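You operate a simulated robot arm through the tools that you are given. There is no shell and no other tool.

The job below is to be done with a simulated robot arm. You get a single attempt, and the scene is never put back.

TASK
Ready the HEAT button for the painters: grey boot off, collar slack.
Fine: fuse holder out first; boot to the blue cap mat; white UNDO spanner, back on the tool mat. Set down upright: grey button boot.

It is judged by the outcome, as a careful person would: the job done as asked, and still so three seconds after it is handed in. It fails if anything else is knocked over, pushed out of place, dropped, spilled or broken. Lids that push on must go on centred and level and be pressed home; caps that screw on are set level and turned clockwise until they are tight.

THE ROBOT
A 7-joint arm with a two-finger parallel gripper, fixed in place. Base frame: the origin is on the floor under the middle of its stand, x ahead of it, y to its left, z up. Lengths are in cm, angles in degrees, forces in N, time in s.
With the tool pointing down near the work surface it reaches from about 10 to 66 cm from the base axis. Its first joint turns from -66.0 to 66.0 degrees. Payload 1.57 kg.
The tool frame sits at the grasp point between the pads (the TCP): z along the fingers, y along the line on which they close. The tips reach 3 cm beyond it. Largest opening 8 cm; finger width 1.7, thickness 1.2; the body of the gripper, 4 by 8.2 cm, starts 8 cm behind the TCP.
Orientation is told as [roll, pitch, yaw] about the base's x, y, z axes, in that order, counted from this pose: with the fingers straight down and closing along the base's y, the tool's x points along the base's -x, its y along +y and its z along -z.

THE INTERFACE
- The arm moves only by the tool send_rows. Its argument "targets" is a list of rows, each a list of 3 entries, a list of its own where there are three numbers: the shift along the tool's x, y, z in units of 40 mm (1.0 is 40 mm), then the turn, a rotation vector about the tool's x, y, z in units of 8 degrees (1.0 is 8 degrees), then the gripper command, from -1 (shut) to 1 (fully open), values between in proportion. In form: [[[dx, dy, dz], [ax, ay, az], hand], ...]. A call has 1 to 20 rows; each row shifts and turns the commanded pose from where the row before left it, along the tool's axes as they then stand. A call with a number of a shift or a turn outside -1 to 1 is refused whole. Rows are played at 5 a second. More than 5 cm and 8.6 degrees between two rows, or a gripper value outside its range, and nothing of the call is played. A pose out of reach is approached as far as the arm can. The call stops where the force on the tool passes 40 N (or 10 N more than at its start, if that is more) or the arm is blocked; 0.2 s more then pass. The fingers move at their own pace (about 7.2 cm/s each) and stop on an object; they squeeze with about 42 N. The grip force told is the motor's: it shows also when the fingers shut on nothing. Time passes only in rows, and 0.2 s behind the last, so rows that do not move let the fingers close. The reply holds the time, the measured pose of the TCP, the force on the tool along the base axes, the opening and the grip force, in the units named above and with some noise, with the torque about the TCP (base axes, N m) and any sound that the robot's microphone picked up.
- Cameras (640 x 400 px; columns grow to the right, rows downward): "scene" is fixed at [6.03, 43.75, 141.4]; the picture's right is [-0.72, -0.69, 0.00], its down [-0.45, 0.47, -0.76] and it looks along [0.52, -0.55, -0.65] (base axes); focal length 214 px, centre (320, 200). "wrist" rides on the gripper at [7.2, -0.7, -12.2] in the tool frame; the picture's right is [0.09, 1.00, 0.00], its down [-0.84, 0.08, -0.54] and it looks along [-0.54, 0.05, 0.84] (tool axes); focal length 238 px, centre (320, 200). There is no depth. A picture from a camera that has moved, and an enlarged one, comes with that camera's place and axes in the base frame and with its lens.
- camera(camera): a new picture of that camera. No time passes.
- close_up(camera, box): a new picture of the part [left, top, right, bottom] of that camera's present view, enlarged. No time passes.
- finish_job(): hands the job in; it is judged then, once.

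Nothing tells you positions but the pictures and the camera data. Unless the task says otherwise, let go and move clear before handing in.

The tools are called after ">>>" by a JSON object that holds its "api" and its "payload". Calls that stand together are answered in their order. send_rows: Moves the arm, as the interface text tells. Its arguments: {"type":"object","properties":{"targets":{"type":"array"}},"required":["targets"]} The other tools are called the same way: camera (camera) takes a picture; close_up (camera, box) takes an enlarged picture of a part of a camera's view; finish_job () hands the job in.

At the start:

```text
time: 0.0
eef_pos: [31.02, 6.75, 126.35]
orientation: [0.1, 0.0, 0.0]
wrist_force: [0.5, -0.1, 0.3]
moment: [-0.04, 0.01, 0.02]
opening: 8.0
grasp_force: 0.1
```

scene: 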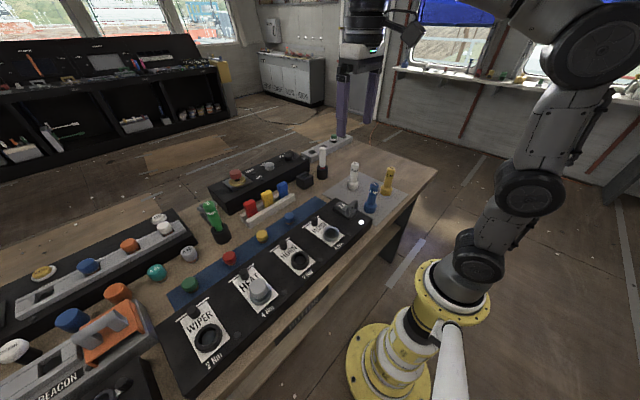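
wrist: 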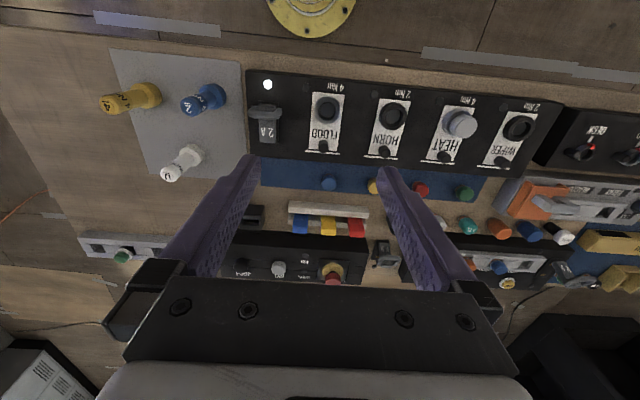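

I see a panel with WIPER, HEAT, HORN, FLOOD buttons, a fuse holder at its end, a blue cap mat behind it and a grey tool mat with three spanners. I'll look closer before moving.

>>> {"api": "close_up", "payload": {"camera": "scene", "box": [220, 190, 380, 290]}}

>>> {"api": "close_up", "payload": {"camera": "scene", "box": [320, 130, 448, 210]}}

>>> {"api": "close_up", "payload": {"camera": "wrist", "box": [90, 40, 282, 200]}}

>>> {"api": "close_up", "payload": {"camera": "wrist", "box": [240, 60, 560, 260]}}

>>> {"api": "close_up", "payload": {"camera": "scene", "box": [150, 250, 310, 350]}}

```text
4.00 times, centred on (300, 240) of scene
camera zoom: at [6.03, 43.75, 141.4], right [-0.72, -0.69, 0.0], down [-0.45, 0.47, -0.76], along [0.52, -0.55, -0.65], focal length 858 px, centre (400, 40)
```

zoom: 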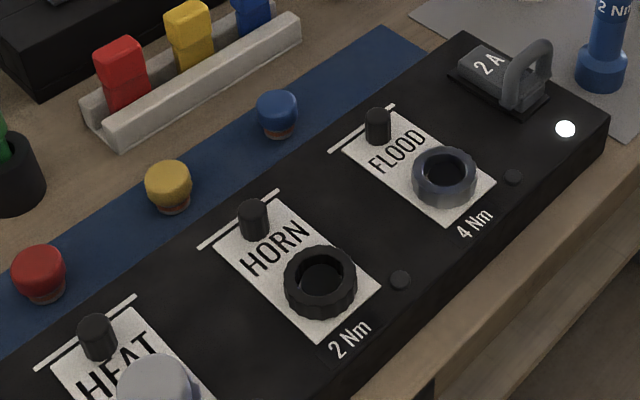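

```text
5.00 times, centred on (384, 170) of scene
camera zoom: at [6.03, 43.75, 141.4], right [-0.72, -0.69, 0.0], down [-0.45, 0.47, -0.76], along [0.52, -0.55, -0.65], focal length 1072 px, centre (0, 350)
```

zoom: 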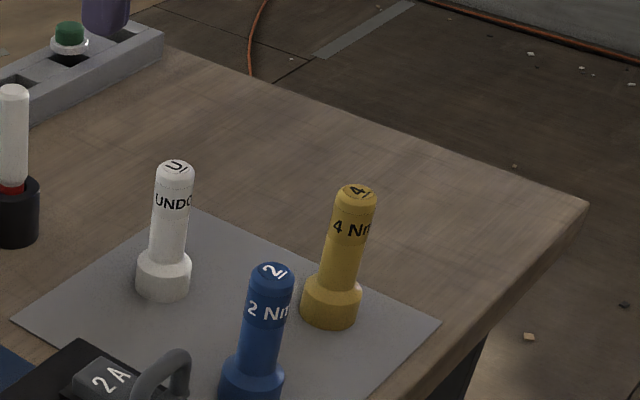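

```text
2.50 times, centred on (186, 120) of wrist
camera zoom: at [23.95, 5.96, 138.4], right [-0.09, 1.0, 0.0], down [0.84, 0.08, 0.54], along [0.54, 0.05, -0.84], focal length 596 px, centre (655, 400)
```

zoom: 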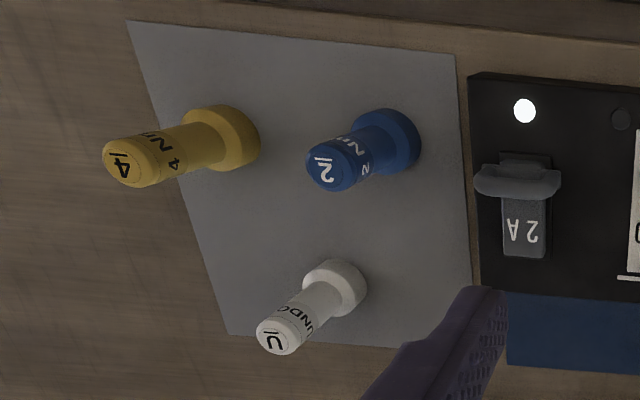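

```text
2.00 times, centred on (400, 160) of wrist
camera zoom: at [23.95, 5.96, 138.4], right [-0.09, 1.0, 0.0], down [0.84, 0.08, 0.54], along [0.54, 0.05, -0.84], focal length 477 px, centre (160, 280)
```

zoom: 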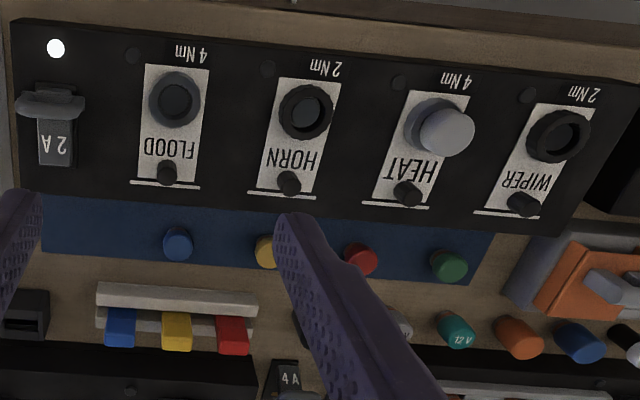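

```text
4.00 times, centred on (230, 300) of scene
camera zoom: at [6.03, 43.75, 141.4], right [-0.72, -0.69, 0.0], down [-0.45, 0.47, -0.76], along [0.52, -0.55, -0.65], focal length 858 px, centre (680, -200)
```

zoom: 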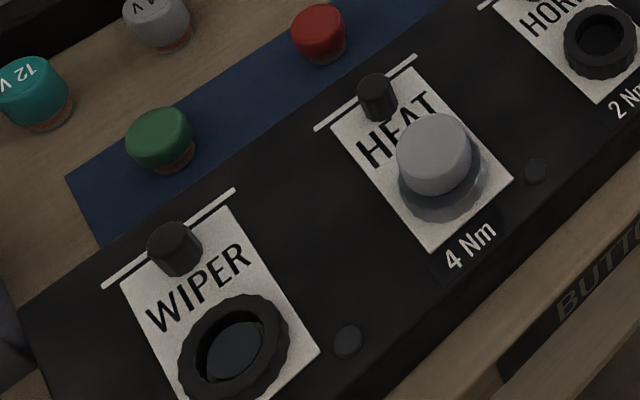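

I need a better look at the surrounding items, for places where the fuse holder and boot could be put down.

>>> {"api": "close_up", "payload": {"camera": "scene", "box": [200, 130, 360, 230]}}

>>> {"api": "close_up", "payload": {"camera": "scene", "box": [0, 200, 240, 400]}}

>>> {"api": "close_up", "payload": {"camera": "wrist", "box": [210, 180, 420, 300]}}

>>> {"api": "close_up", "payload": {"camera": "scene", "box": [315, 190, 379, 230]}}

>>> {"api": "close_up", "payload": {"camera": "scene", "box": [225, 260, 305, 310]}}

```text
4.00 times, centred on (280, 180) of scene
camera zoom: at [6.03, 43.75, 141.4], right [-0.72, -0.69, 0.0], down [-0.45, 0.47, -0.76], along [0.52, -0.55, -0.65], focal length 858 px, centre (480, 280)
```

zoom: 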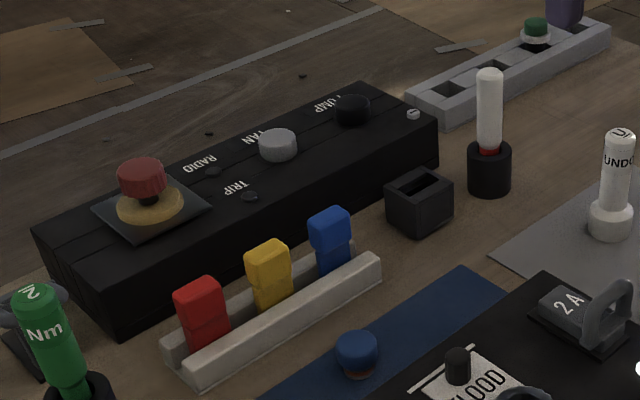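

```text
2.00 times, centred on (120, 300) of scene
camera zoom: at [6.03, 43.75, 141.4], right [-0.72, -0.69, 0.0], down [-0.45, 0.47, -0.76], along [0.52, -0.55, -0.65], focal length 429 px, centre (720, 0)
```

zoom: 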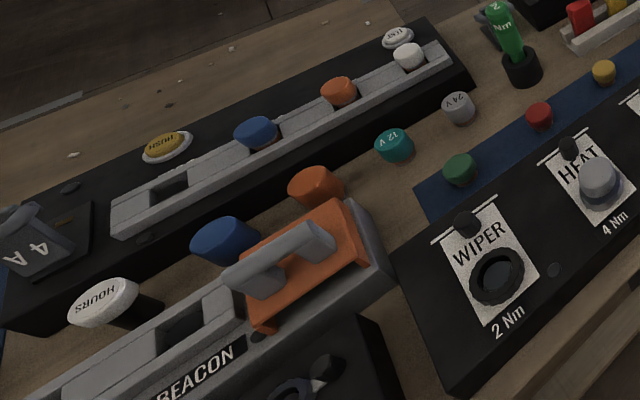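

```text
3.05 times, centred on (315, 240) of wrist
camera zoom: at [23.95, 5.96, 138.4], right [-0.09, 1.0, 0.0], down [0.84, 0.08, 0.54], along [0.54, 0.05, -0.84], focal length 726 px, centre (335, 78)
```

zoom: 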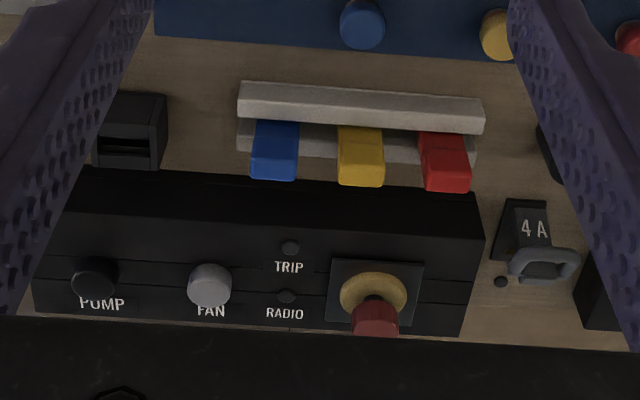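

```text
10.00 times, centred on (347, 210) of scene
camera zoom: at [6.03, 43.75, 141.4], right [-0.72, -0.69, 0.0], down [-0.45, 0.47, -0.76], along [0.52, -0.55, -0.65], focal length 2145 px, centre (50, 100)
```

zoom: 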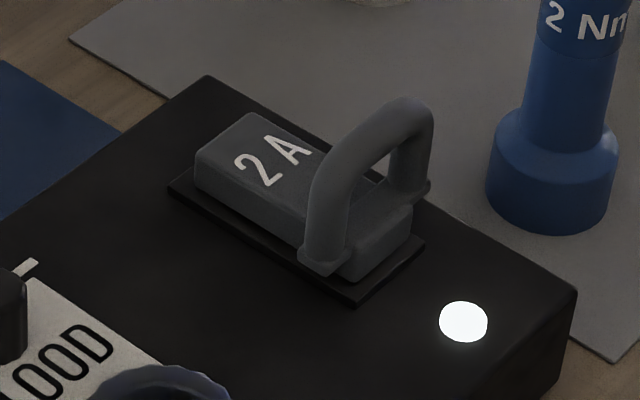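

```text
8.00 times, centred on (265, 285) of scene
camera zoom: at [6.03, 43.75, 141.4], right [-0.72, -0.69, 0.0], down [-0.45, 0.47, -0.76], along [0.52, -0.55, -0.65], focal length 1716 px, centre (760, -480)
```

zoom: 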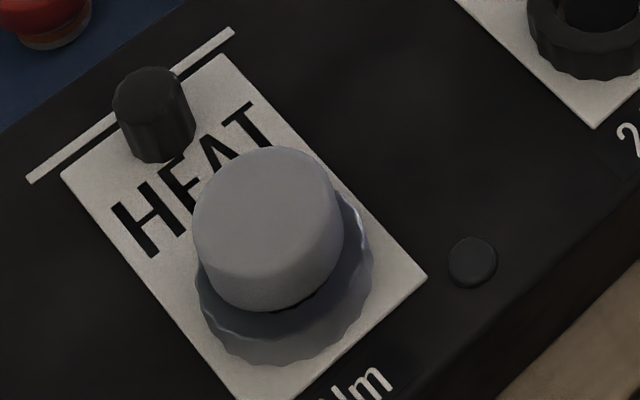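

Rough triangulation puts the panel top near z≈86.5, the fuse handle near (35,-3.5), the boot near (34.5,35) and the UNDO spanner near (49,-22.8). I'll go above the fuse holder for a better view.

>>> {"api": "send_rows", "payload": {"targets": [[[-0.125, -0.427, 0.875], [0, 0, 0], 1], [[-0.125, -0.427, 0.875], [0, 0, 0], 1], [[-0.125, -0.427, 0.875], [0, 0, 0], 1], [[-0.125, -0.427, 0.875], [0, 0, 0], 1], [[-0.125, -0.427, 0.875], [0, 0, 0], 1], [[-0.125, -0.427, 0.875], [0, 0, 0], 1], [[0, 0, 0], [0, 0, 0], 1]]}}

>>> {"api": "camera", "payload": {"camera": "wrist"}}

```text
time: 1.6
eef_pos: [33.99, -3.49, 105.27]
orientation: [0.0, -0.1, 0.0]
wrist_force: [0.3, -0.6, -1.0]
moment: [-0.01, 0.03, 0.0]
opening: 7.97
grasp_force: 0.0
```

```text
taken
camera wrist: at [26.97, -4.31, 117.33], right [-0.09, 1.0, 0.0], down [0.84, 0.08, 0.54], along [0.54, 0.05, -0.84], focal length 238 px, centre (320, 200)
```

wrist: 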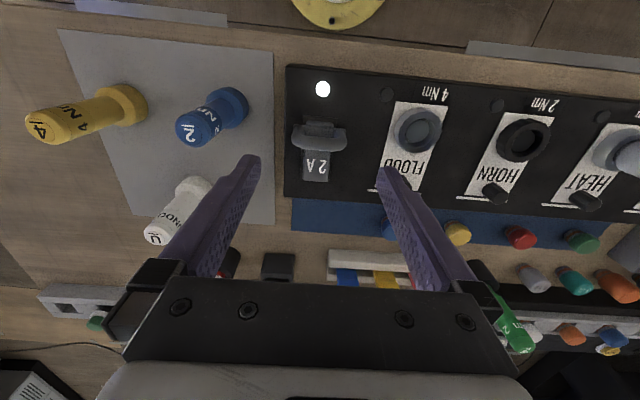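

Panel top about z≈87, LED near (31.1,-3.6) and fuse handle near (35.6,-3.6), with the handle bar running along y. I'll go lower for a precise look.

>>> {"api": "send_rows", "payload": {"targets": [[[0.1, 0, 0.6], [0, 0, 0], 1], [[0.1, 0, 0.6], [0, 0, 0], 1], [[0, 0, 0], [0, 0, 0], 1]]}}

>>> {"api": "camera", "payload": {"camera": "wrist"}}

>>> {"api": "close_up", "payload": {"camera": "wrist", "box": [240, 60, 400, 160]}}

```text
time: 2.4
eef_pos: [33.28, -3.53, 100.24]
orientation: [0.0, 0.0, 0.0]
wrist_force: [0.5, 0.5, 0.8]
moment: [0.01, -0.03, 0.0]
opening: 8.01
grasp_force: 0.0
```

```text
taken
camera wrist: at [26.19, -4.32, 112.5], right [-0.09, 1.0, 0.0], down [0.84, 0.08, 0.54], along [0.54, 0.05, -0.84], focal length 238 px, centre (320, 200)
```

wrist: 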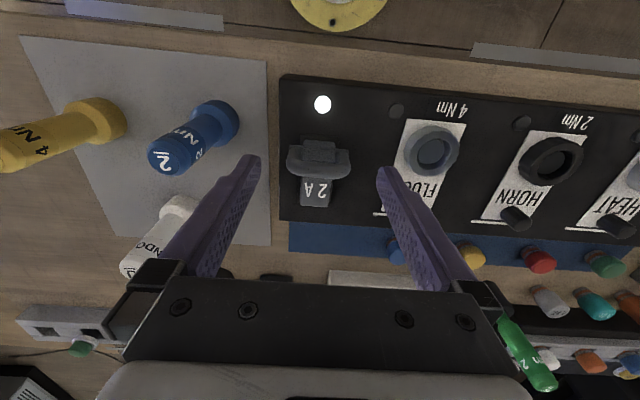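

```text
4.00 times, centred on (320, 110) of wrist
camera zoom: at [26.19, -4.32, 112.5], right [-0.09, 1.0, 0.0], down [0.84, 0.08, 0.54], along [0.54, 0.05, -0.84], focal length 953 px, centre (320, 560)
```

zoom: 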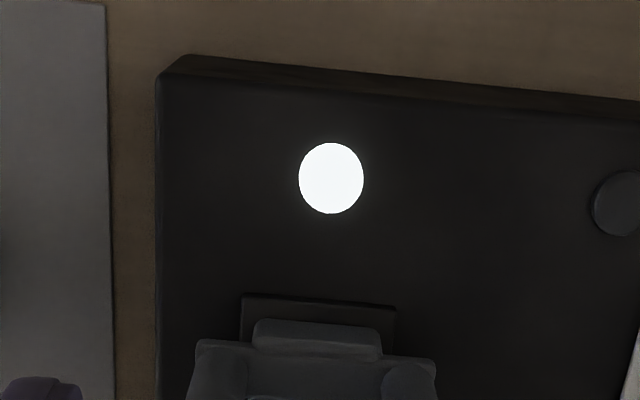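

>>> {"api": "close_up", "payload": {"camera": "wrist", "box": [256, 120, 384, 220]}}

>>> {"api": "close_up", "payload": {"camera": "scene", "box": [300, 180, 396, 240]}}

```text
4.00 times, centred on (320, 170) of wrist
camera zoom: at [26.19, -4.32, 112.5], right [-0.09, 1.0, 0.0], down [0.84, 0.08, 0.54], along [0.54, 0.05, -0.84], focal length 953 px, centre (320, 320)
```

zoom: 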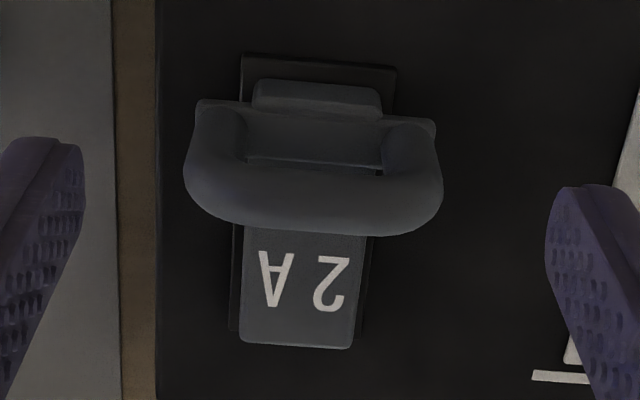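

```text
6.67 times, centred on (348, 210) of scene
camera zoom: at [6.03, 43.75, 141.4], right [-0.72, -0.69, 0.0], down [-0.45, 0.47, -0.76], along [0.52, -0.55, -0.65], focal length 1430 px, centre (133, 133)
```

zoom: 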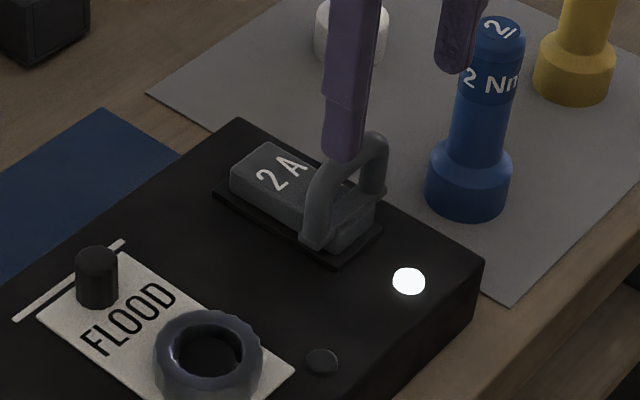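

The handle is centred around y≈-3.65 and roughly 5.3 cm wide, so I can straddle it with the fingers closing along y. I'll centre over it, come a bit lower and check.

>>> {"api": "send_rows", "payload": {"targets": [[[-0.58, -0.03, 0.5], [0, 0, 0], 1], [[0, 0, 0.4], [0, 0, 0], 1], [[0, 0, 0], [0, 0, 0], 1]]}}

>>> {"api": "camera", "payload": {"camera": "wrist"}}

>>> {"api": "close_up", "payload": {"camera": "scene", "box": [300, 180, 396, 240]}}

```text
time: 3.2
eef_pos: [35.65, -3.8, 96.75]
orientation: [0.0, 0.1, 0.1]
wrist_force: [-0.7, 1.1, 0.3]
moment: [0.01, 0.0, -0.03]
opening: 8.0
grasp_force: 0.0
```

```text
taken
camera wrist: at [28.52, -4.51, 108.92], right [-0.09, 1.0, 0.0], down [0.84, 0.08, 0.54], along [0.54, 0.05, -0.84], focal length 238 px, centre (320, 200)
```

wrist: 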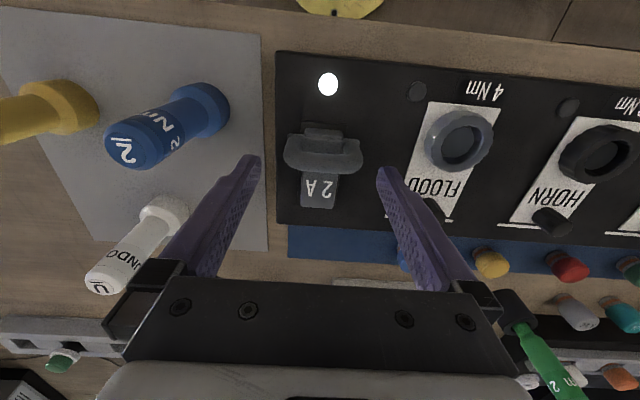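

```text
6.67 times, centred on (348, 210) of scene
camera zoom: at [6.03, 43.75, 141.4], right [-0.72, -0.69, 0.0], down [-0.45, 0.47, -0.76], along [0.52, -0.55, -0.65], focal length 1430 px, centre (133, 133)
```

zoom: 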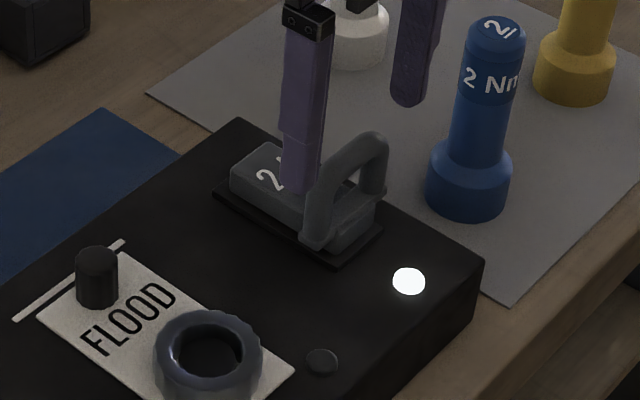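

>>> {"api": "close_up", "payload": {"camera": "wrist", "box": [256, 100, 384, 220]}}

```text
3.33 times, centred on (320, 160) of wrist
camera zoom: at [28.52, -4.51, 108.92], right [-0.09, 1.0, 0.0], down [0.84, 0.08, 0.54], along [0.54, 0.05, -0.84], focal length 794 px, centre (320, 333)
```

zoom: 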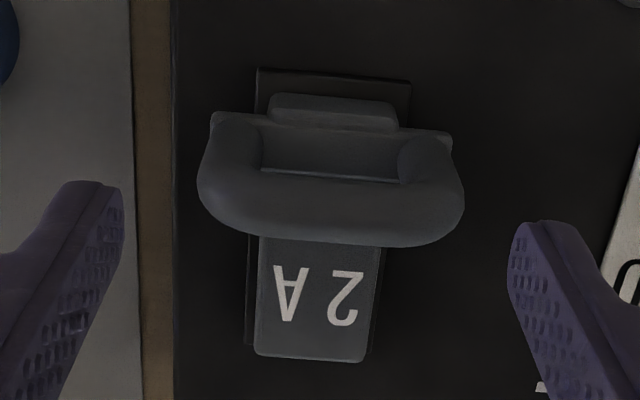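

The handle spans about 5.7 cm with its bar near z≈93, centred about 0.2 cm to +y of my fingers. I'll shift slightly, descend around the handle and close.

>>> {"api": "send_rows", "payload": {"targets": [[[0.03, 0.05, 0.3], [0, 0, 0], 1], [[0, 0, 0.3], [0, 0, 0], 1], [[0, 0, 0.3], [0, 0, 0], 1], [[0, 0, 0.3], [0, 0, 0], 1], [[0, 0, 0.15], [0, 0, 0], 1], [[0, 0, 0], [0, 0, 0], 1]]}}

>>> {"api": "camera", "payload": {"camera": "wrist"}}

>>> {"api": "close_up", "payload": {"camera": "scene", "box": [300, 180, 396, 240]}}

```text
time: 4.6
eef_pos: [35.3, -3.6, 91.42]
orientation: [0.1, 0.0, 0.0]
wrist_force: [0.3, -0.8, -0.2]
moment: [0.04, 0.02, 0.01]
opening: 7.98
grasp_force: 0.0
```

```text
taken
camera wrist: at [28.29, -4.26, 103.61], right [-0.09, 1.0, 0.0], down [0.84, 0.08, 0.54], along [0.54, 0.05, -0.84], focal length 238 px, centre (320, 200)
```

wrist: 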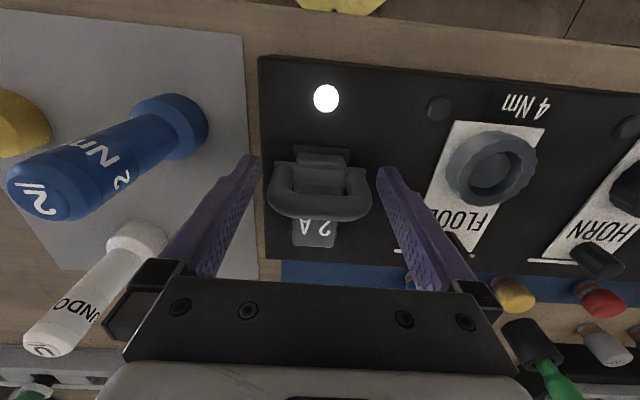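

```text
6.67 times, centred on (348, 210) of scene
camera zoom: at [6.03, 43.75, 141.4], right [-0.72, -0.69, 0.0], down [-0.45, 0.47, -0.76], along [0.52, -0.55, -0.65], focal length 1430 px, centre (133, 133)
```

zoom: 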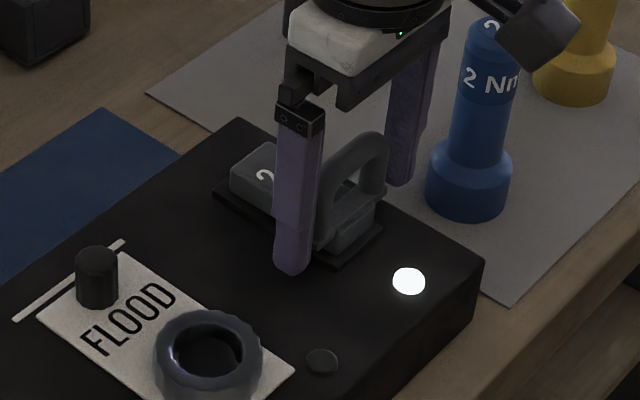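

The fingers straddle the handle and are centred on it. Closing on it now.

>>> {"api": "send_rows", "payload": {"targets": [[[0, 0, 0], [0, 0, 0], -1], [[0, 0, 0], [0, 0, 0], -1], [[0, 0, 0], [0, 0, 0], -1]]}}

>>> {"api": "camera", "payload": {"camera": "wrist"}}

```text
time: 5.4
eef_pos: [35.22, -3.53, 91.52]
orientation: [0.0, 0.0, 0.1]
wrist_force: [1.8, 0.4, -2.9]
moment: [0.48, 0.09, 0.05]
opening: 6.11
grasp_force: 45.1
```

```text
taken
camera wrist: at [28.3, -4.26, 103.63], right [-0.09, 1.0, 0.0], down [0.84, 0.08, 0.54], along [0.54, 0.05, -0.84], focal length 238 px, centre (320, 200)
```

wrist: 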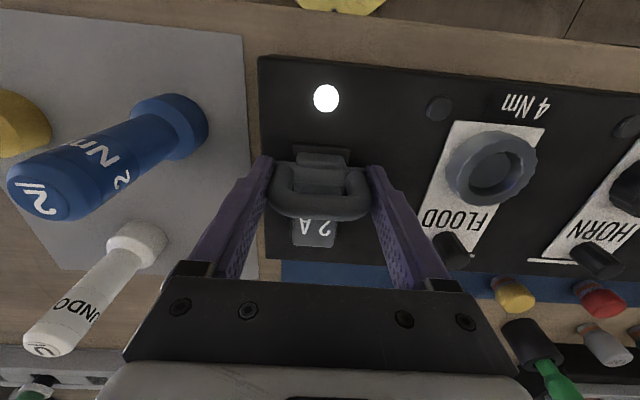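

Gripped at 6.1 cm. Pulling the fuse holder straight up, gently.

>>> {"api": "send_rows", "payload": {"targets": [[[0, 0, -0.08], [0, 0, 0], -1], [[0, 0, -0.08], [0, 0, 0], -1], [[0, 0, -0.08], [0, 0, 0], -1], [[0, 0, -0.08], [0, 0, 0], -1], [[0, 0, 0], [0, 0, 0], -1]]}}

>>> {"api": "close_up", "payload": {"camera": "scene", "box": [300, 180, 396, 240]}}

```text
time: 6.6
eef_pos: [35.45, -3.37, 92.76]
orientation: [0.1, 0.1, 0.1]
wrist_force: [14.7, -0.9, -23.7]
moment: [0.48, 0.9, 0.04]
opening: 6.13
grasp_force: 44.8
```

```text
6.67 times, centred on (348, 210) of scene
camera zoom: at [6.1, 43.74, 141.4], right [-0.72, -0.69, 0.0], down [-0.45, 0.47, -0.76], along [0.52, -0.55, -0.65], focal length 1430 px, centre (133, 133)
```

zoom: 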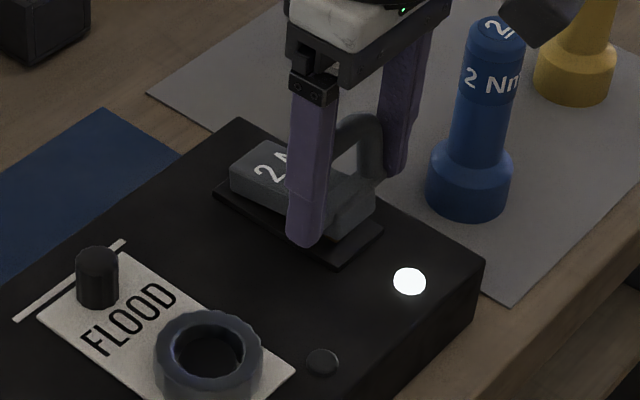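

>>> {"api": "close_up", "payload": {"camera": "wrist", "box": [240, 120, 400, 270]}}

>>> {"api": "close_up", "payload": {"camera": "scene", "box": [324, 190, 372, 220]}}

```text
2.67 times, centred on (320, 195) of wrist
camera zoom: at [28.39, -4.27, 104.89], right [-0.09, 1.0, 0.0], down [0.84, 0.08, 0.54], along [0.54, 0.05, -0.84], focal length 636 px, centre (320, 213)
```

zoom: 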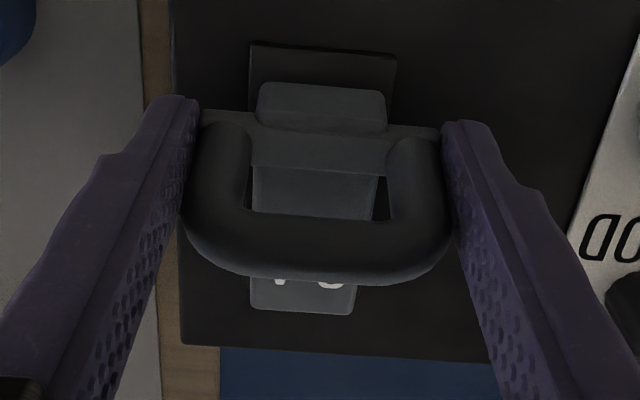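

```text
13.33 times, centred on (348, 205) of scene
camera zoom: at [6.1, 43.74, 141.4], right [-0.72, -0.69, 0.0], down [-0.45, 0.47, -0.76], along [0.52, -0.55, -0.65], focal length 2860 px, centre (-53, 133)
```

zoom: 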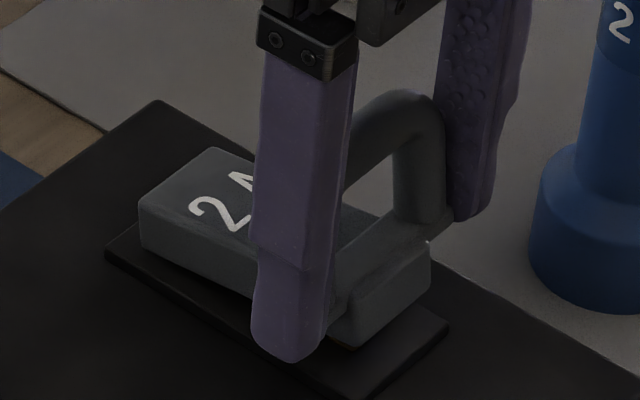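

The holder has come up about 1 cm, with roughly 24 N of friction and a sideways force of about 15 N. I'll ease a touch toward +x to relieve that and keep pulling.

>>> {"api": "send_rows", "payload": {"targets": [[[-0.04, 0, 0], [0, 0, 0], -1], [[0, 0, -0.06], [0, 0, 0], -1], [[0, 0, -0.06], [0, 0, 0], -1], [[0, 0, 0], [0, 0, 0], -1]]}}

>>> {"api": "close_up", "payload": {"camera": "scene", "box": [324, 190, 372, 220]}}

>>> {"api": "close_up", "payload": {"camera": "wrist", "box": [240, 120, 400, 270]}}

```text
time: 7.6
eef_pos: [35.64, -3.56, 93.24]
orientation: [0.0, 0.2, 0.0]
wrist_force: [2.3, -3.3, -21.7]
moment: [0.35, 1.25, 0.04]
opening: 6.11
grasp_force: 45.6
```

```text
13.33 times, centred on (348, 205) of scene
camera zoom: at [6.06, 43.73, 141.4], right [-0.72, -0.69, 0.0], down [-0.45, 0.47, -0.76], along [0.52, -0.55, -0.65], focal length 2860 px, centre (-53, 133)
```

zoom: 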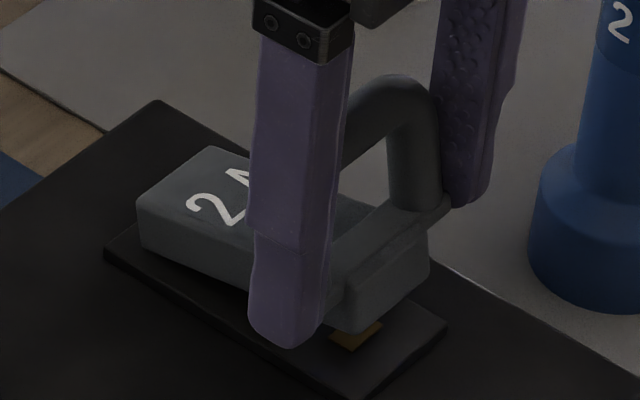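

```text
2.67 times, centred on (320, 195) of wrist
camera zoom: at [28.55, -4.26, 105.34], right [-0.09, 1.0, 0.0], down [0.84, 0.08, 0.54], along [0.54, 0.05, -0.84], focal length 636 px, centre (320, 213)
```

zoom: 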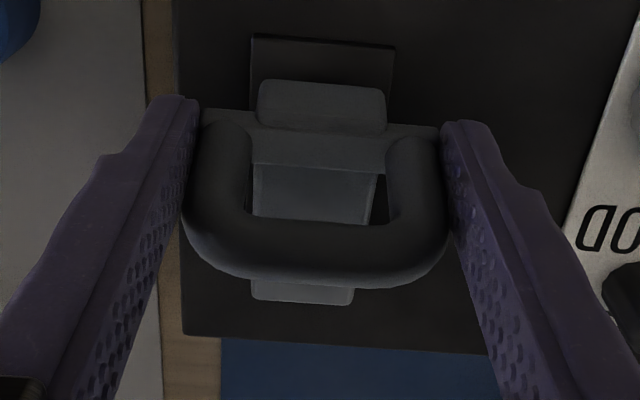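

The near end is lifting faster than the far end (about 6° tilt), and a gold blade is now showing. I'll counter-rotate slightly to keep it level while lifting.

>>> {"api": "send_rows", "payload": {"targets": [[[0, 0, 0], [0, -0.5, 0], -1], [[0, 0, -0.05], [0, -0.4, 0], -1], [[0, 0, 0], [0, 0, 0], -1]]}}

>>> {"api": "close_up", "payload": {"camera": "scene", "box": [324, 190, 372, 220]}}

>>> {"api": "close_up", "payload": {"camera": "wrist", "box": [240, 120, 400, 270]}}

```text
time: 8.4
eef_pos: [35.4, -3.54, 93.31]
orientation: [0.0, -6.6, 0.0]
wrist_force: [-13.1, -3.5, -12.2]
moment: [0.18, 1.43, 0.0]
opening: 6.08
grasp_force: 45.0
```

```text
13.33 times, centred on (348, 205) of scene
camera zoom: at [6.01, 43.73, 141.4], right [-0.72, -0.69, 0.0], down [-0.45, 0.47, -0.76], along [0.52, -0.55, -0.65], focal length 2860 px, centre (-53, 133)
```

zoom: 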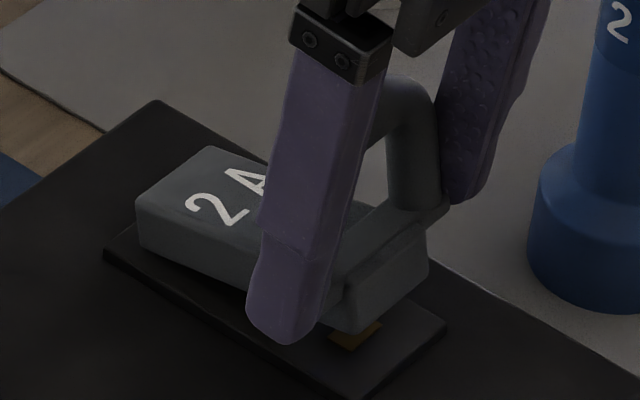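

```text
2.67 times, centred on (320, 195) of wrist
camera zoom: at [26.88, -4.27, 104.5], right [-0.09, 1.0, -0.01], down [0.77, 0.08, 0.64], along [0.63, 0.05, -0.77], focal length 636 px, centre (320, 213)
```

zoom: 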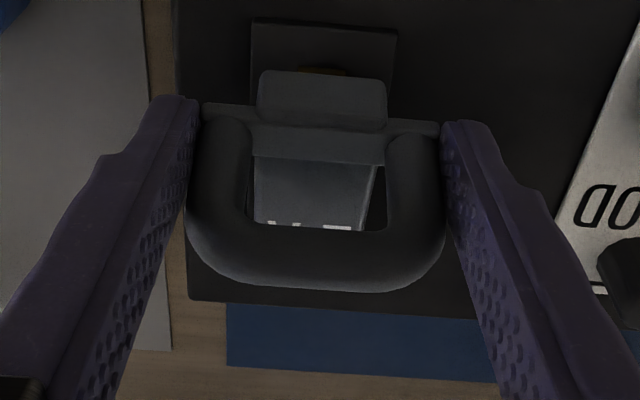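

>>> {"api": "close_up", "payload": {"camera": "scene", "box": [328, 196, 344, 216]}}

>>> {"api": "close_up", "payload": {"camera": "scene", "box": [340, 202, 360, 222]}}

```text
16.00 times, centred on (336, 206) of scene
camera zoom: at [6.01, 43.73, 141.4], right [-0.72, -0.69, 0.0], down [-0.45, 0.47, -0.76], along [0.52, -0.55, -0.65], focal length 3432 px, centre (64, 104)
```

zoom: 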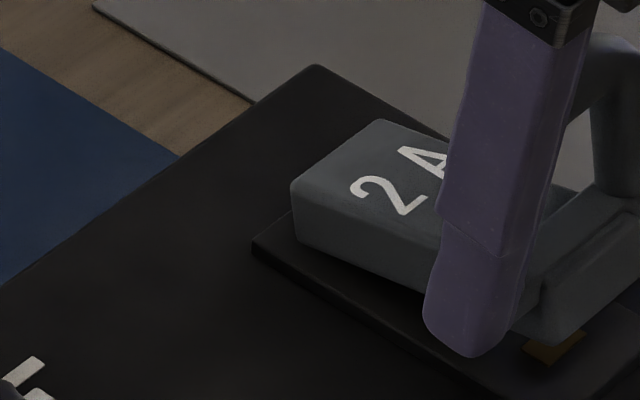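

```text
16.00 times, centred on (350, 212) of scene
camera zoom: at [6.01, 43.73, 141.4], right [-0.72, -0.69, 0.0], down [-0.45, 0.47, -0.76], along [0.52, -0.55, -0.65], focal length 3432 px, centre (-160, 8)
```

zoom: 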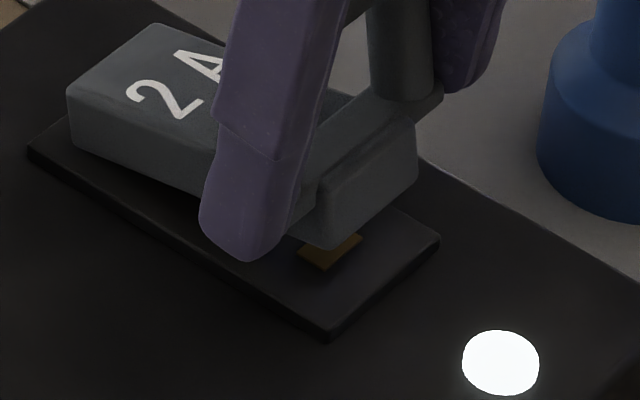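

The holder tilted rather than levelled, and my fingers just rotated on the handle, so I'll undo that rotation. Then I'll follow the handle's natural motion in small steps and watch the forces.

>>> {"api": "send_rows", "payload": {"targets": [[[0, 0, 0], [0, 0.5, 0], -1], [[0, 0, 0], [0, 0.4, 0], -1], [[0, 0, 0], [0, 0, 0], -1]]}}

>>> {"api": "send_rows", "payload": {"targets": [[[-0.04, 0, -0.08], [0, 0.15, 0], -1], [[-0.04, 0, -0.08], [0, 0.15, 0], -1], [[0, 0, 0], [0, 0, 0], -1]]}}

>>> {"api": "close_up", "payload": {"camera": "scene", "box": [324, 190, 372, 220]}}

>>> {"api": "close_up", "payload": {"camera": "wrist", "box": [240, 120, 400, 270]}}

```text
time: 9.2
eef_pos: [35.88, -3.46, 93.77]
orientation: [0.1, -0.6, 0.0]
wrist_force: [-11.2, 2.4, 25.7]
moment: [0.43, -0.91, -0.18]
opening: 6.11
grasp_force: 45.0
```

```text
time: 10.0
eef_pos: [36.06, -3.53, 93.94]
orientation: [-0.1, 2.0, 0.0]
wrist_force: [21.6, -2.5, -13.1]
moment: [0.38, -0.45, -0.16]
opening: 6.09
grasp_force: 45.4
```

```text
13.33 times, centred on (348, 205) of scene
camera zoom: at [6.1, 43.73, 141.4], right [-0.72, -0.69, 0.0], down [-0.45, 0.47, -0.76], along [0.52, -0.55, -0.65], focal length 2860 px, centre (-53, 133)
```

zoom: 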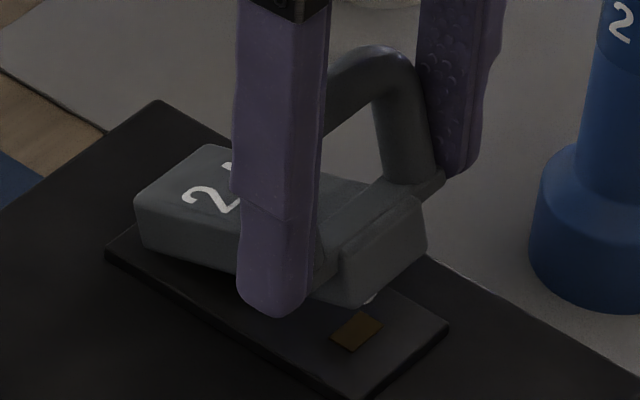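

```text
2.67 times, centred on (320, 195) of wrist
camera zoom: at [29.5, -4.24, 106.34], right [-0.09, 1.0, 0.0], down [0.86, 0.08, 0.51], along [0.51, 0.05, -0.86], focal length 636 px, centre (320, 213)
```

zoom: 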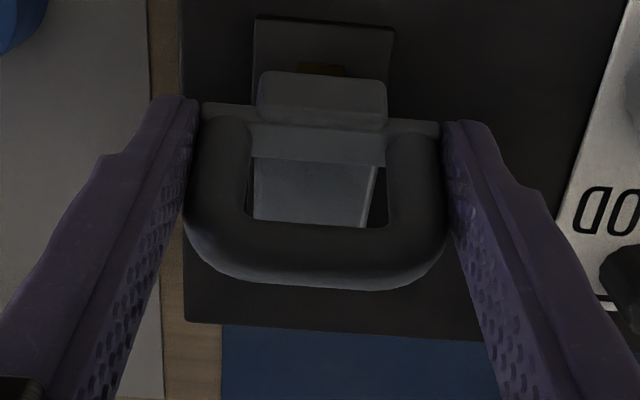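

The gold patch is a contact on the socket plate. The carrier pivots about its far end as the handle lifts, so it swings out. I'll follow that arc (up and toward +x, pitching with it).

>>> {"api": "send_rows", "payload": {"targets": [[[-0.1, 0, -0.05], [0, 0.6, 0], -1], [[-0.1, 0, -0.09], [0, 0.6, 0], -1], [[-0.1, 0, -0.09], [0, 0.6, 0], -1], [[0, 0, 0], [0, 0, 0], -1]]}}

>>> {"api": "close_up", "payload": {"camera": "scene", "box": [308, 180, 372, 220]}}

>>> {"api": "close_up", "payload": {"camera": "wrist", "box": [240, 120, 400, 270]}}

```text
time: 11.0
eef_pos: [37.41, -3.44, 94.84]
orientation: [-0.1, 16.4, 0.0]
wrist_force: [14.0, -3.0, 13.6]
moment: [0.03, -1.51, -0.24]
opening: 6.07
grasp_force: 45.6
```

```text
10.00 times, centred on (340, 200) of scene
camera zoom: at [6.05, 43.74, 141.4], right [-0.72, -0.69, 0.0], down [-0.45, 0.47, -0.76], along [0.52, -0.55, -0.65], focal length 2145 px, centre (120, 200)
```

zoom: 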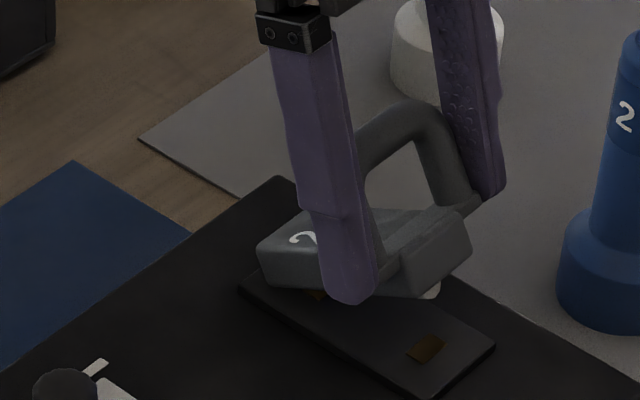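

```text
2.67 times, centred on (320, 195) of wrist
camera zoom: at [34.02, -4.24, 108.55], right [-0.09, 1.0, 0.03], down [0.96, 0.08, 0.28], along [0.28, 0.05, -0.96], focal length 636 px, centre (320, 213)
```

zoom: 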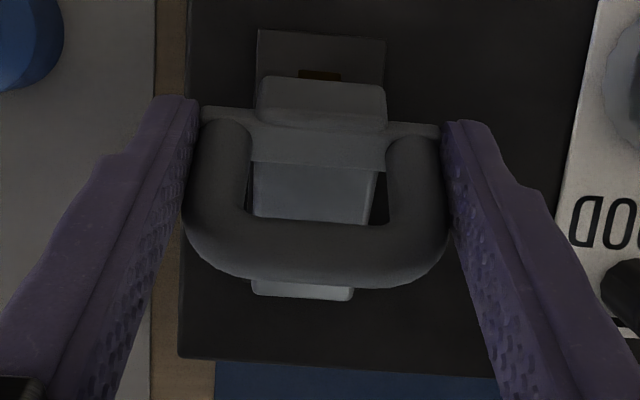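

>>> {"api": "close_up", "payload": {"camera": "scene", "box": [288, 160, 400, 250]}}

>>> {"api": "camera", "payload": {"camera": "wrist"}}

```text
4.44 times, centred on (344, 205) of scene
camera zoom: at [6.05, 43.74, 141.4], right [-0.72, -0.69, 0.0], down [-0.45, 0.47, -0.76], along [0.52, -0.55, -0.65], focal length 953 px, centre (213, 178)
```

zoom: 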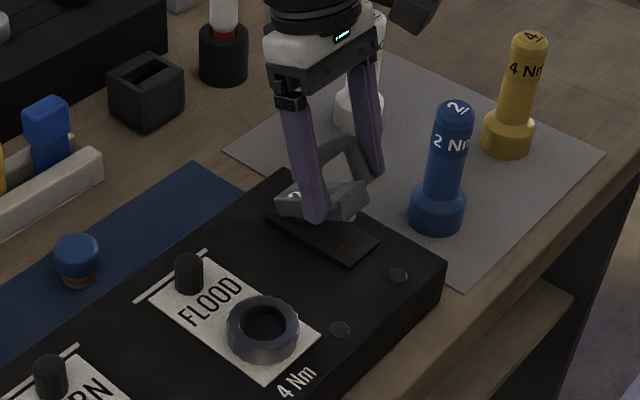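

```text
taken
camera wrist: at [34.02, -4.24, 108.55], right [-0.09, 1.0, 0.03], down [0.96, 0.08, 0.28], along [0.28, 0.05, -0.96], focal length 238 px, centre (320, 200)
```

wrist: 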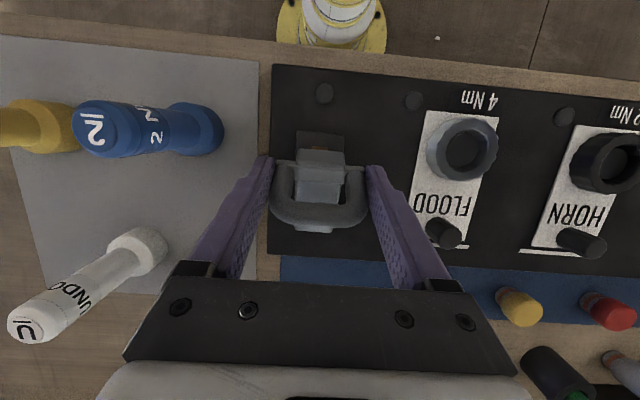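

The indicator LED has gone off, so the circuit is broken. Now I'll lift straight up to see whether the far end comes free too.

>>> {"api": "send_rows", "payload": {"targets": [[[-0.06, 0, -0.12], [0, 0, 0], -1], [[-0.03, 0, -0.12], [0, 0, 0], -1], [[0, 0, 0], [0, 0, 0], -1]]}}

>>> {"api": "close_up", "payload": {"camera": "scene", "box": [308, 180, 372, 220]}}

>>> {"api": "close_up", "payload": {"camera": "wrist", "box": [240, 120, 400, 270]}}

```text
time: 11.8
eef_pos: [37.5, -3.55, 95.28]
orientation: [0.0, 17.3, 0.0]
wrist_force: [8.0, -11.2, -30.4]
moment: [0.19, 0.7, -0.02]
opening: 6.14
grasp_force: 45.2
```

```text
10.00 times, centred on (340, 200) of scene
camera zoom: at [6.09, 43.71, 141.41], right [-0.72, -0.69, 0.0], down [-0.45, 0.47, -0.76], along [0.52, -0.55, -0.65], focal length 2145 px, centre (120, 200)
```

zoom: 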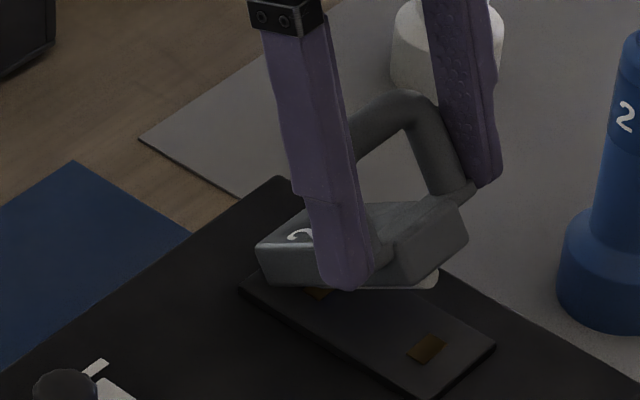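

```text
2.67 times, centred on (320, 195) of wrist
camera zoom: at [34.5, -4.26, 109.09], right [-0.09, 1.0, 0.03], down [0.96, 0.08, 0.27], along [0.27, 0.05, -0.96], focal length 636 px, centre (320, 213)
```

zoom: 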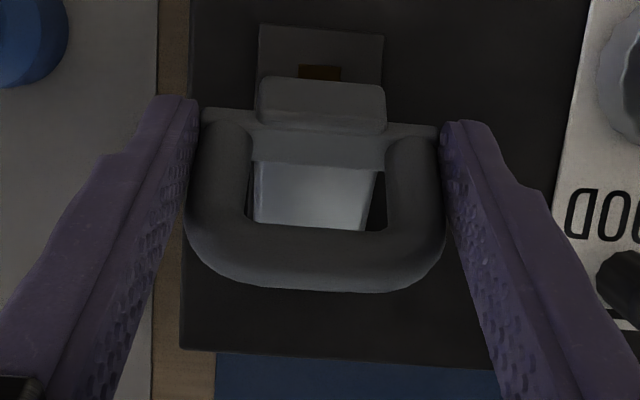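

The far end stays put, so it is acting as a hinge. I'll keep following the arc about (42.3, 88), pitching as I go.

>>> {"api": "send_rows", "payload": {"targets": [[[-0.152, 0, -0.1], [0, 0.625, 0], -1], [[-0.118, 0, -0.146], [0, 0.625, 0], -1], [[0, 0, 0], [0, 0, 0], -1]]}}

>>> {"api": "close_up", "payload": {"camera": "scene", "box": [308, 180, 372, 220]}}

>>> {"api": "close_up", "payload": {"camera": "wrist", "box": [240, 120, 400, 270]}}

```text
time: 12.6
eef_pos: [38.97, -3.53, 96.22]
orientation: [0.0, 27.1, 0.0]
wrist_force: [-6.0, -8.9, -23.2]
moment: [0.08, 1.11, 0.01]
opening: 6.07
grasp_force: 45.0
```

```text
10.00 times, centred on (340, 200) of scene
camera zoom: at [6.05, 43.72, 141.41], right [-0.72, -0.69, 0.0], down [-0.45, 0.47, -0.76], along [0.52, -0.55, -0.65], focal length 2145 px, centre (120, 200)
```

zoom: 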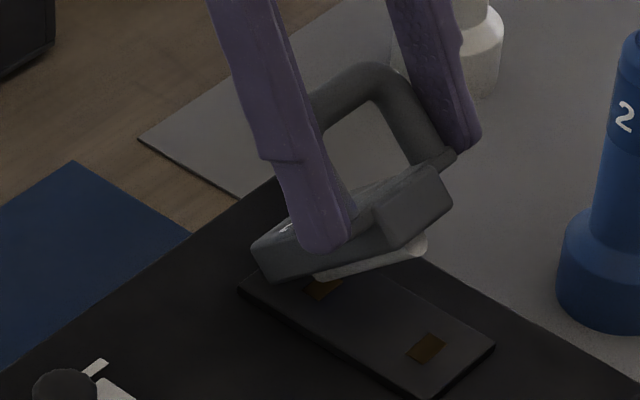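

```text
2.67 times, centred on (320, 195) of wrist
camera zoom: at [38.31, -4.25, 110.22], right [-0.08, 1.0, 0.04], down [0.99, 0.08, 0.1], along [0.1, 0.05, -0.99], focal length 636 px, centre (320, 213)
```

zoom: 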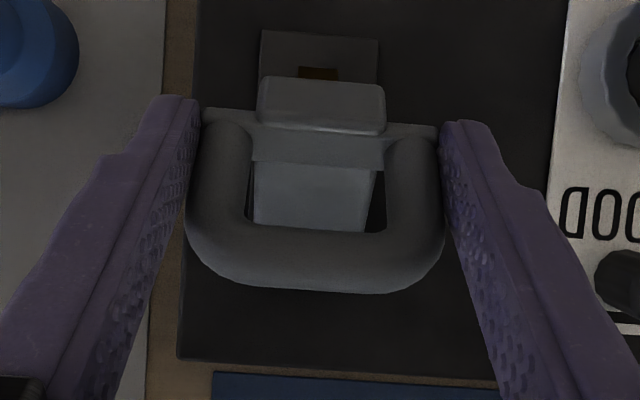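

It is swinging open smoothly, with the white fuse cartridge visible beneath and the hinge near (43.5, 87.3). I'll continue the swing.

>>> {"api": "send_rows", "payload": {"targets": [[[-0.17, 0, -0.186], [0, 0.75, 0], -1], [[-0.154, 0, -0.208], [0, 0.75, 0], -1], [[-0.153, 0, -0.208], [0, 0.75, 0], -1], [[0, 0, 0], [0, 0, 0], -1]]}}

>>> {"api": "close_up", "payload": {"camera": "scene", "box": [300, 165, 380, 220]}}

>>> {"api": "close_up", "payload": {"camera": "wrist", "box": [240, 120, 400, 270]}}

```text
time: 13.6
eef_pos: [42.01, -3.43, 97.02]
orientation: [0.1, 45.0, 0.0]
wrist_force: [-3.7, -7.8, -33.2]
moment: [0.04, 0.47, -0.07]
opening: 6.1
grasp_force: 44.8
```

```text
7.27 times, centred on (340, 192) of scene
camera zoom: at [6.07, 43.72, 141.4], right [-0.72, -0.69, 0.0], down [-0.45, 0.47, -0.76], along [0.52, -0.55, -0.65], focal length 1560 px, centre (174, 254)
```

zoom: 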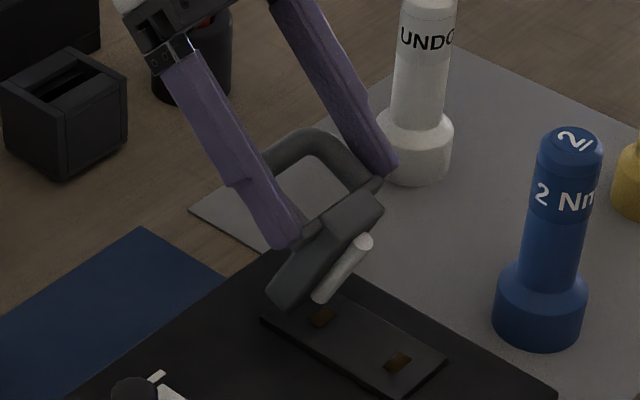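

```text
2.67 times, centred on (320, 195) of wrist
camera zoom: at [45.72, -4.27, 110.65], right [-0.07, 1.0, 0.07], down [0.98, 0.08, -0.21], along [-0.21, 0.05, -0.98], focal length 636 px, centre (320, 213)
```

zoom: 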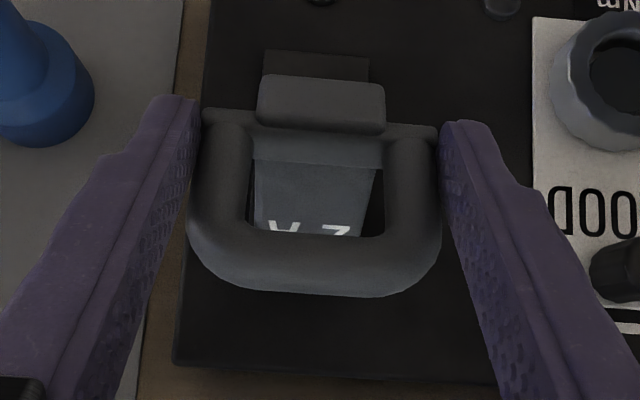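

About 55° open now. I'm pulling a bit hard radially, so I'll ease down slightly and continue the swing.

>>> {"api": "send_rows", "payload": {"targets": [[[-0.168, 0, -0.1325], [0, 0.625, 0], -1], [[-0.125, 0, -0.15], [0, 0.625, 0], -1], [[0, 0, 0], [0, 0, 0], -1]]}}

>>> {"api": "close_up", "payload": {"camera": "scene", "box": [300, 165, 380, 220]}}

>>> {"api": "close_up", "payload": {"camera": "wrist", "box": [240, 120, 400, 270]}}

```text
time: 14.4
eef_pos: [40.89, -3.47, 95.97]
orientation: [-0.3, 54.9, -0.2]
wrist_force: [2.3, -13.5, 33.5]
moment: [-0.08, -0.54, -0.22]
opening: 6.14
grasp_force: 45.0
out of reach, approached as far as the arm can: row 1, 2
```

```text
7.27 times, centred on (340, 192) of scene
camera zoom: at [5.99, 43.71, 141.41], right [-0.72, -0.69, 0.0], down [-0.45, 0.47, -0.76], along [0.52, -0.55, -0.65], focal length 1560 px, centre (174, 254)
```

zoom: 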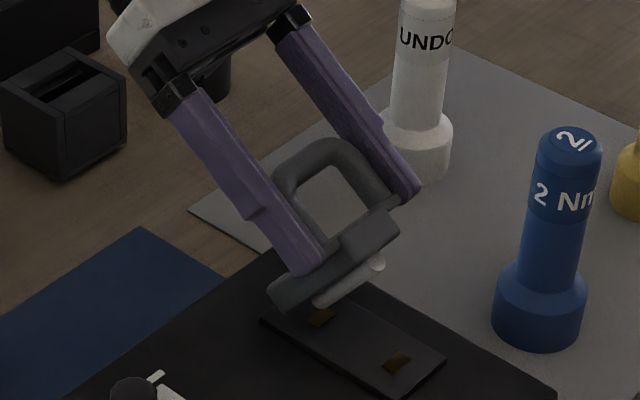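

```text
2.67 times, centred on (320, 195) of wrist
camera zoom: at [46.81, -4.23, 108.75], right [-0.05, 1.0, 0.07], down [0.92, 0.08, -0.37], along [-0.38, 0.05, -0.92], focal length 636 px, centre (320, 213)
```

zoom: 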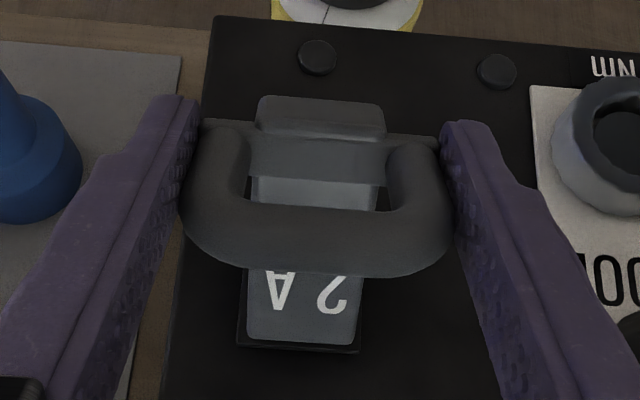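

That pitch was out of reach, and the arm sagged back along the arc. I'll reduce the pitch, letting the handle pivot between the pads, and recheck the pose.

>>> {"api": "send_rows", "payload": {"targets": [[[0, 0, -0.08], [0, -0.75, 0], -1], [[0, 0, -0.05], [0, -0.75, 0], -1], [[0, 0, 0], [0, 0, 0], -1]]}}

>>> {"api": "close_up", "payload": {"camera": "scene", "box": [300, 165, 380, 220]}}

```text
time: 15.2
eef_pos: [41.07, -3.5, 95.86]
orientation: [-0.1, 43.4, -0.1]
wrist_force: [-21.1, -18.1, 1.4]
moment: [0.24, 1.51, -0.23]
opening: 6.09
grasp_force: 44.7
```

```text
7.27 times, centred on (340, 192) of scene
camera zoom: at [5.97, 43.69, 141.42], right [-0.72, -0.69, 0.0], down [-0.45, 0.47, -0.76], along [0.52, -0.55, -0.65], focal length 1560 px, centre (174, 254)
```

zoom: 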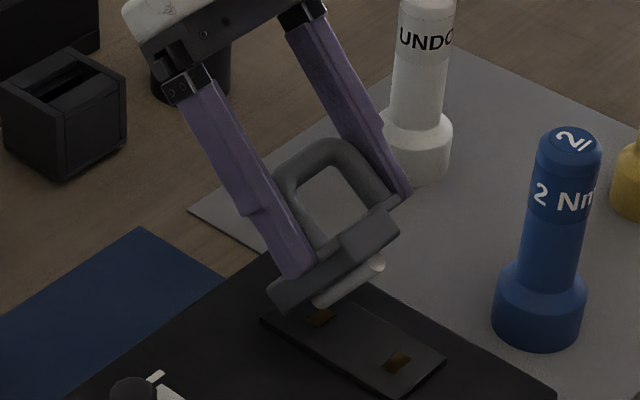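

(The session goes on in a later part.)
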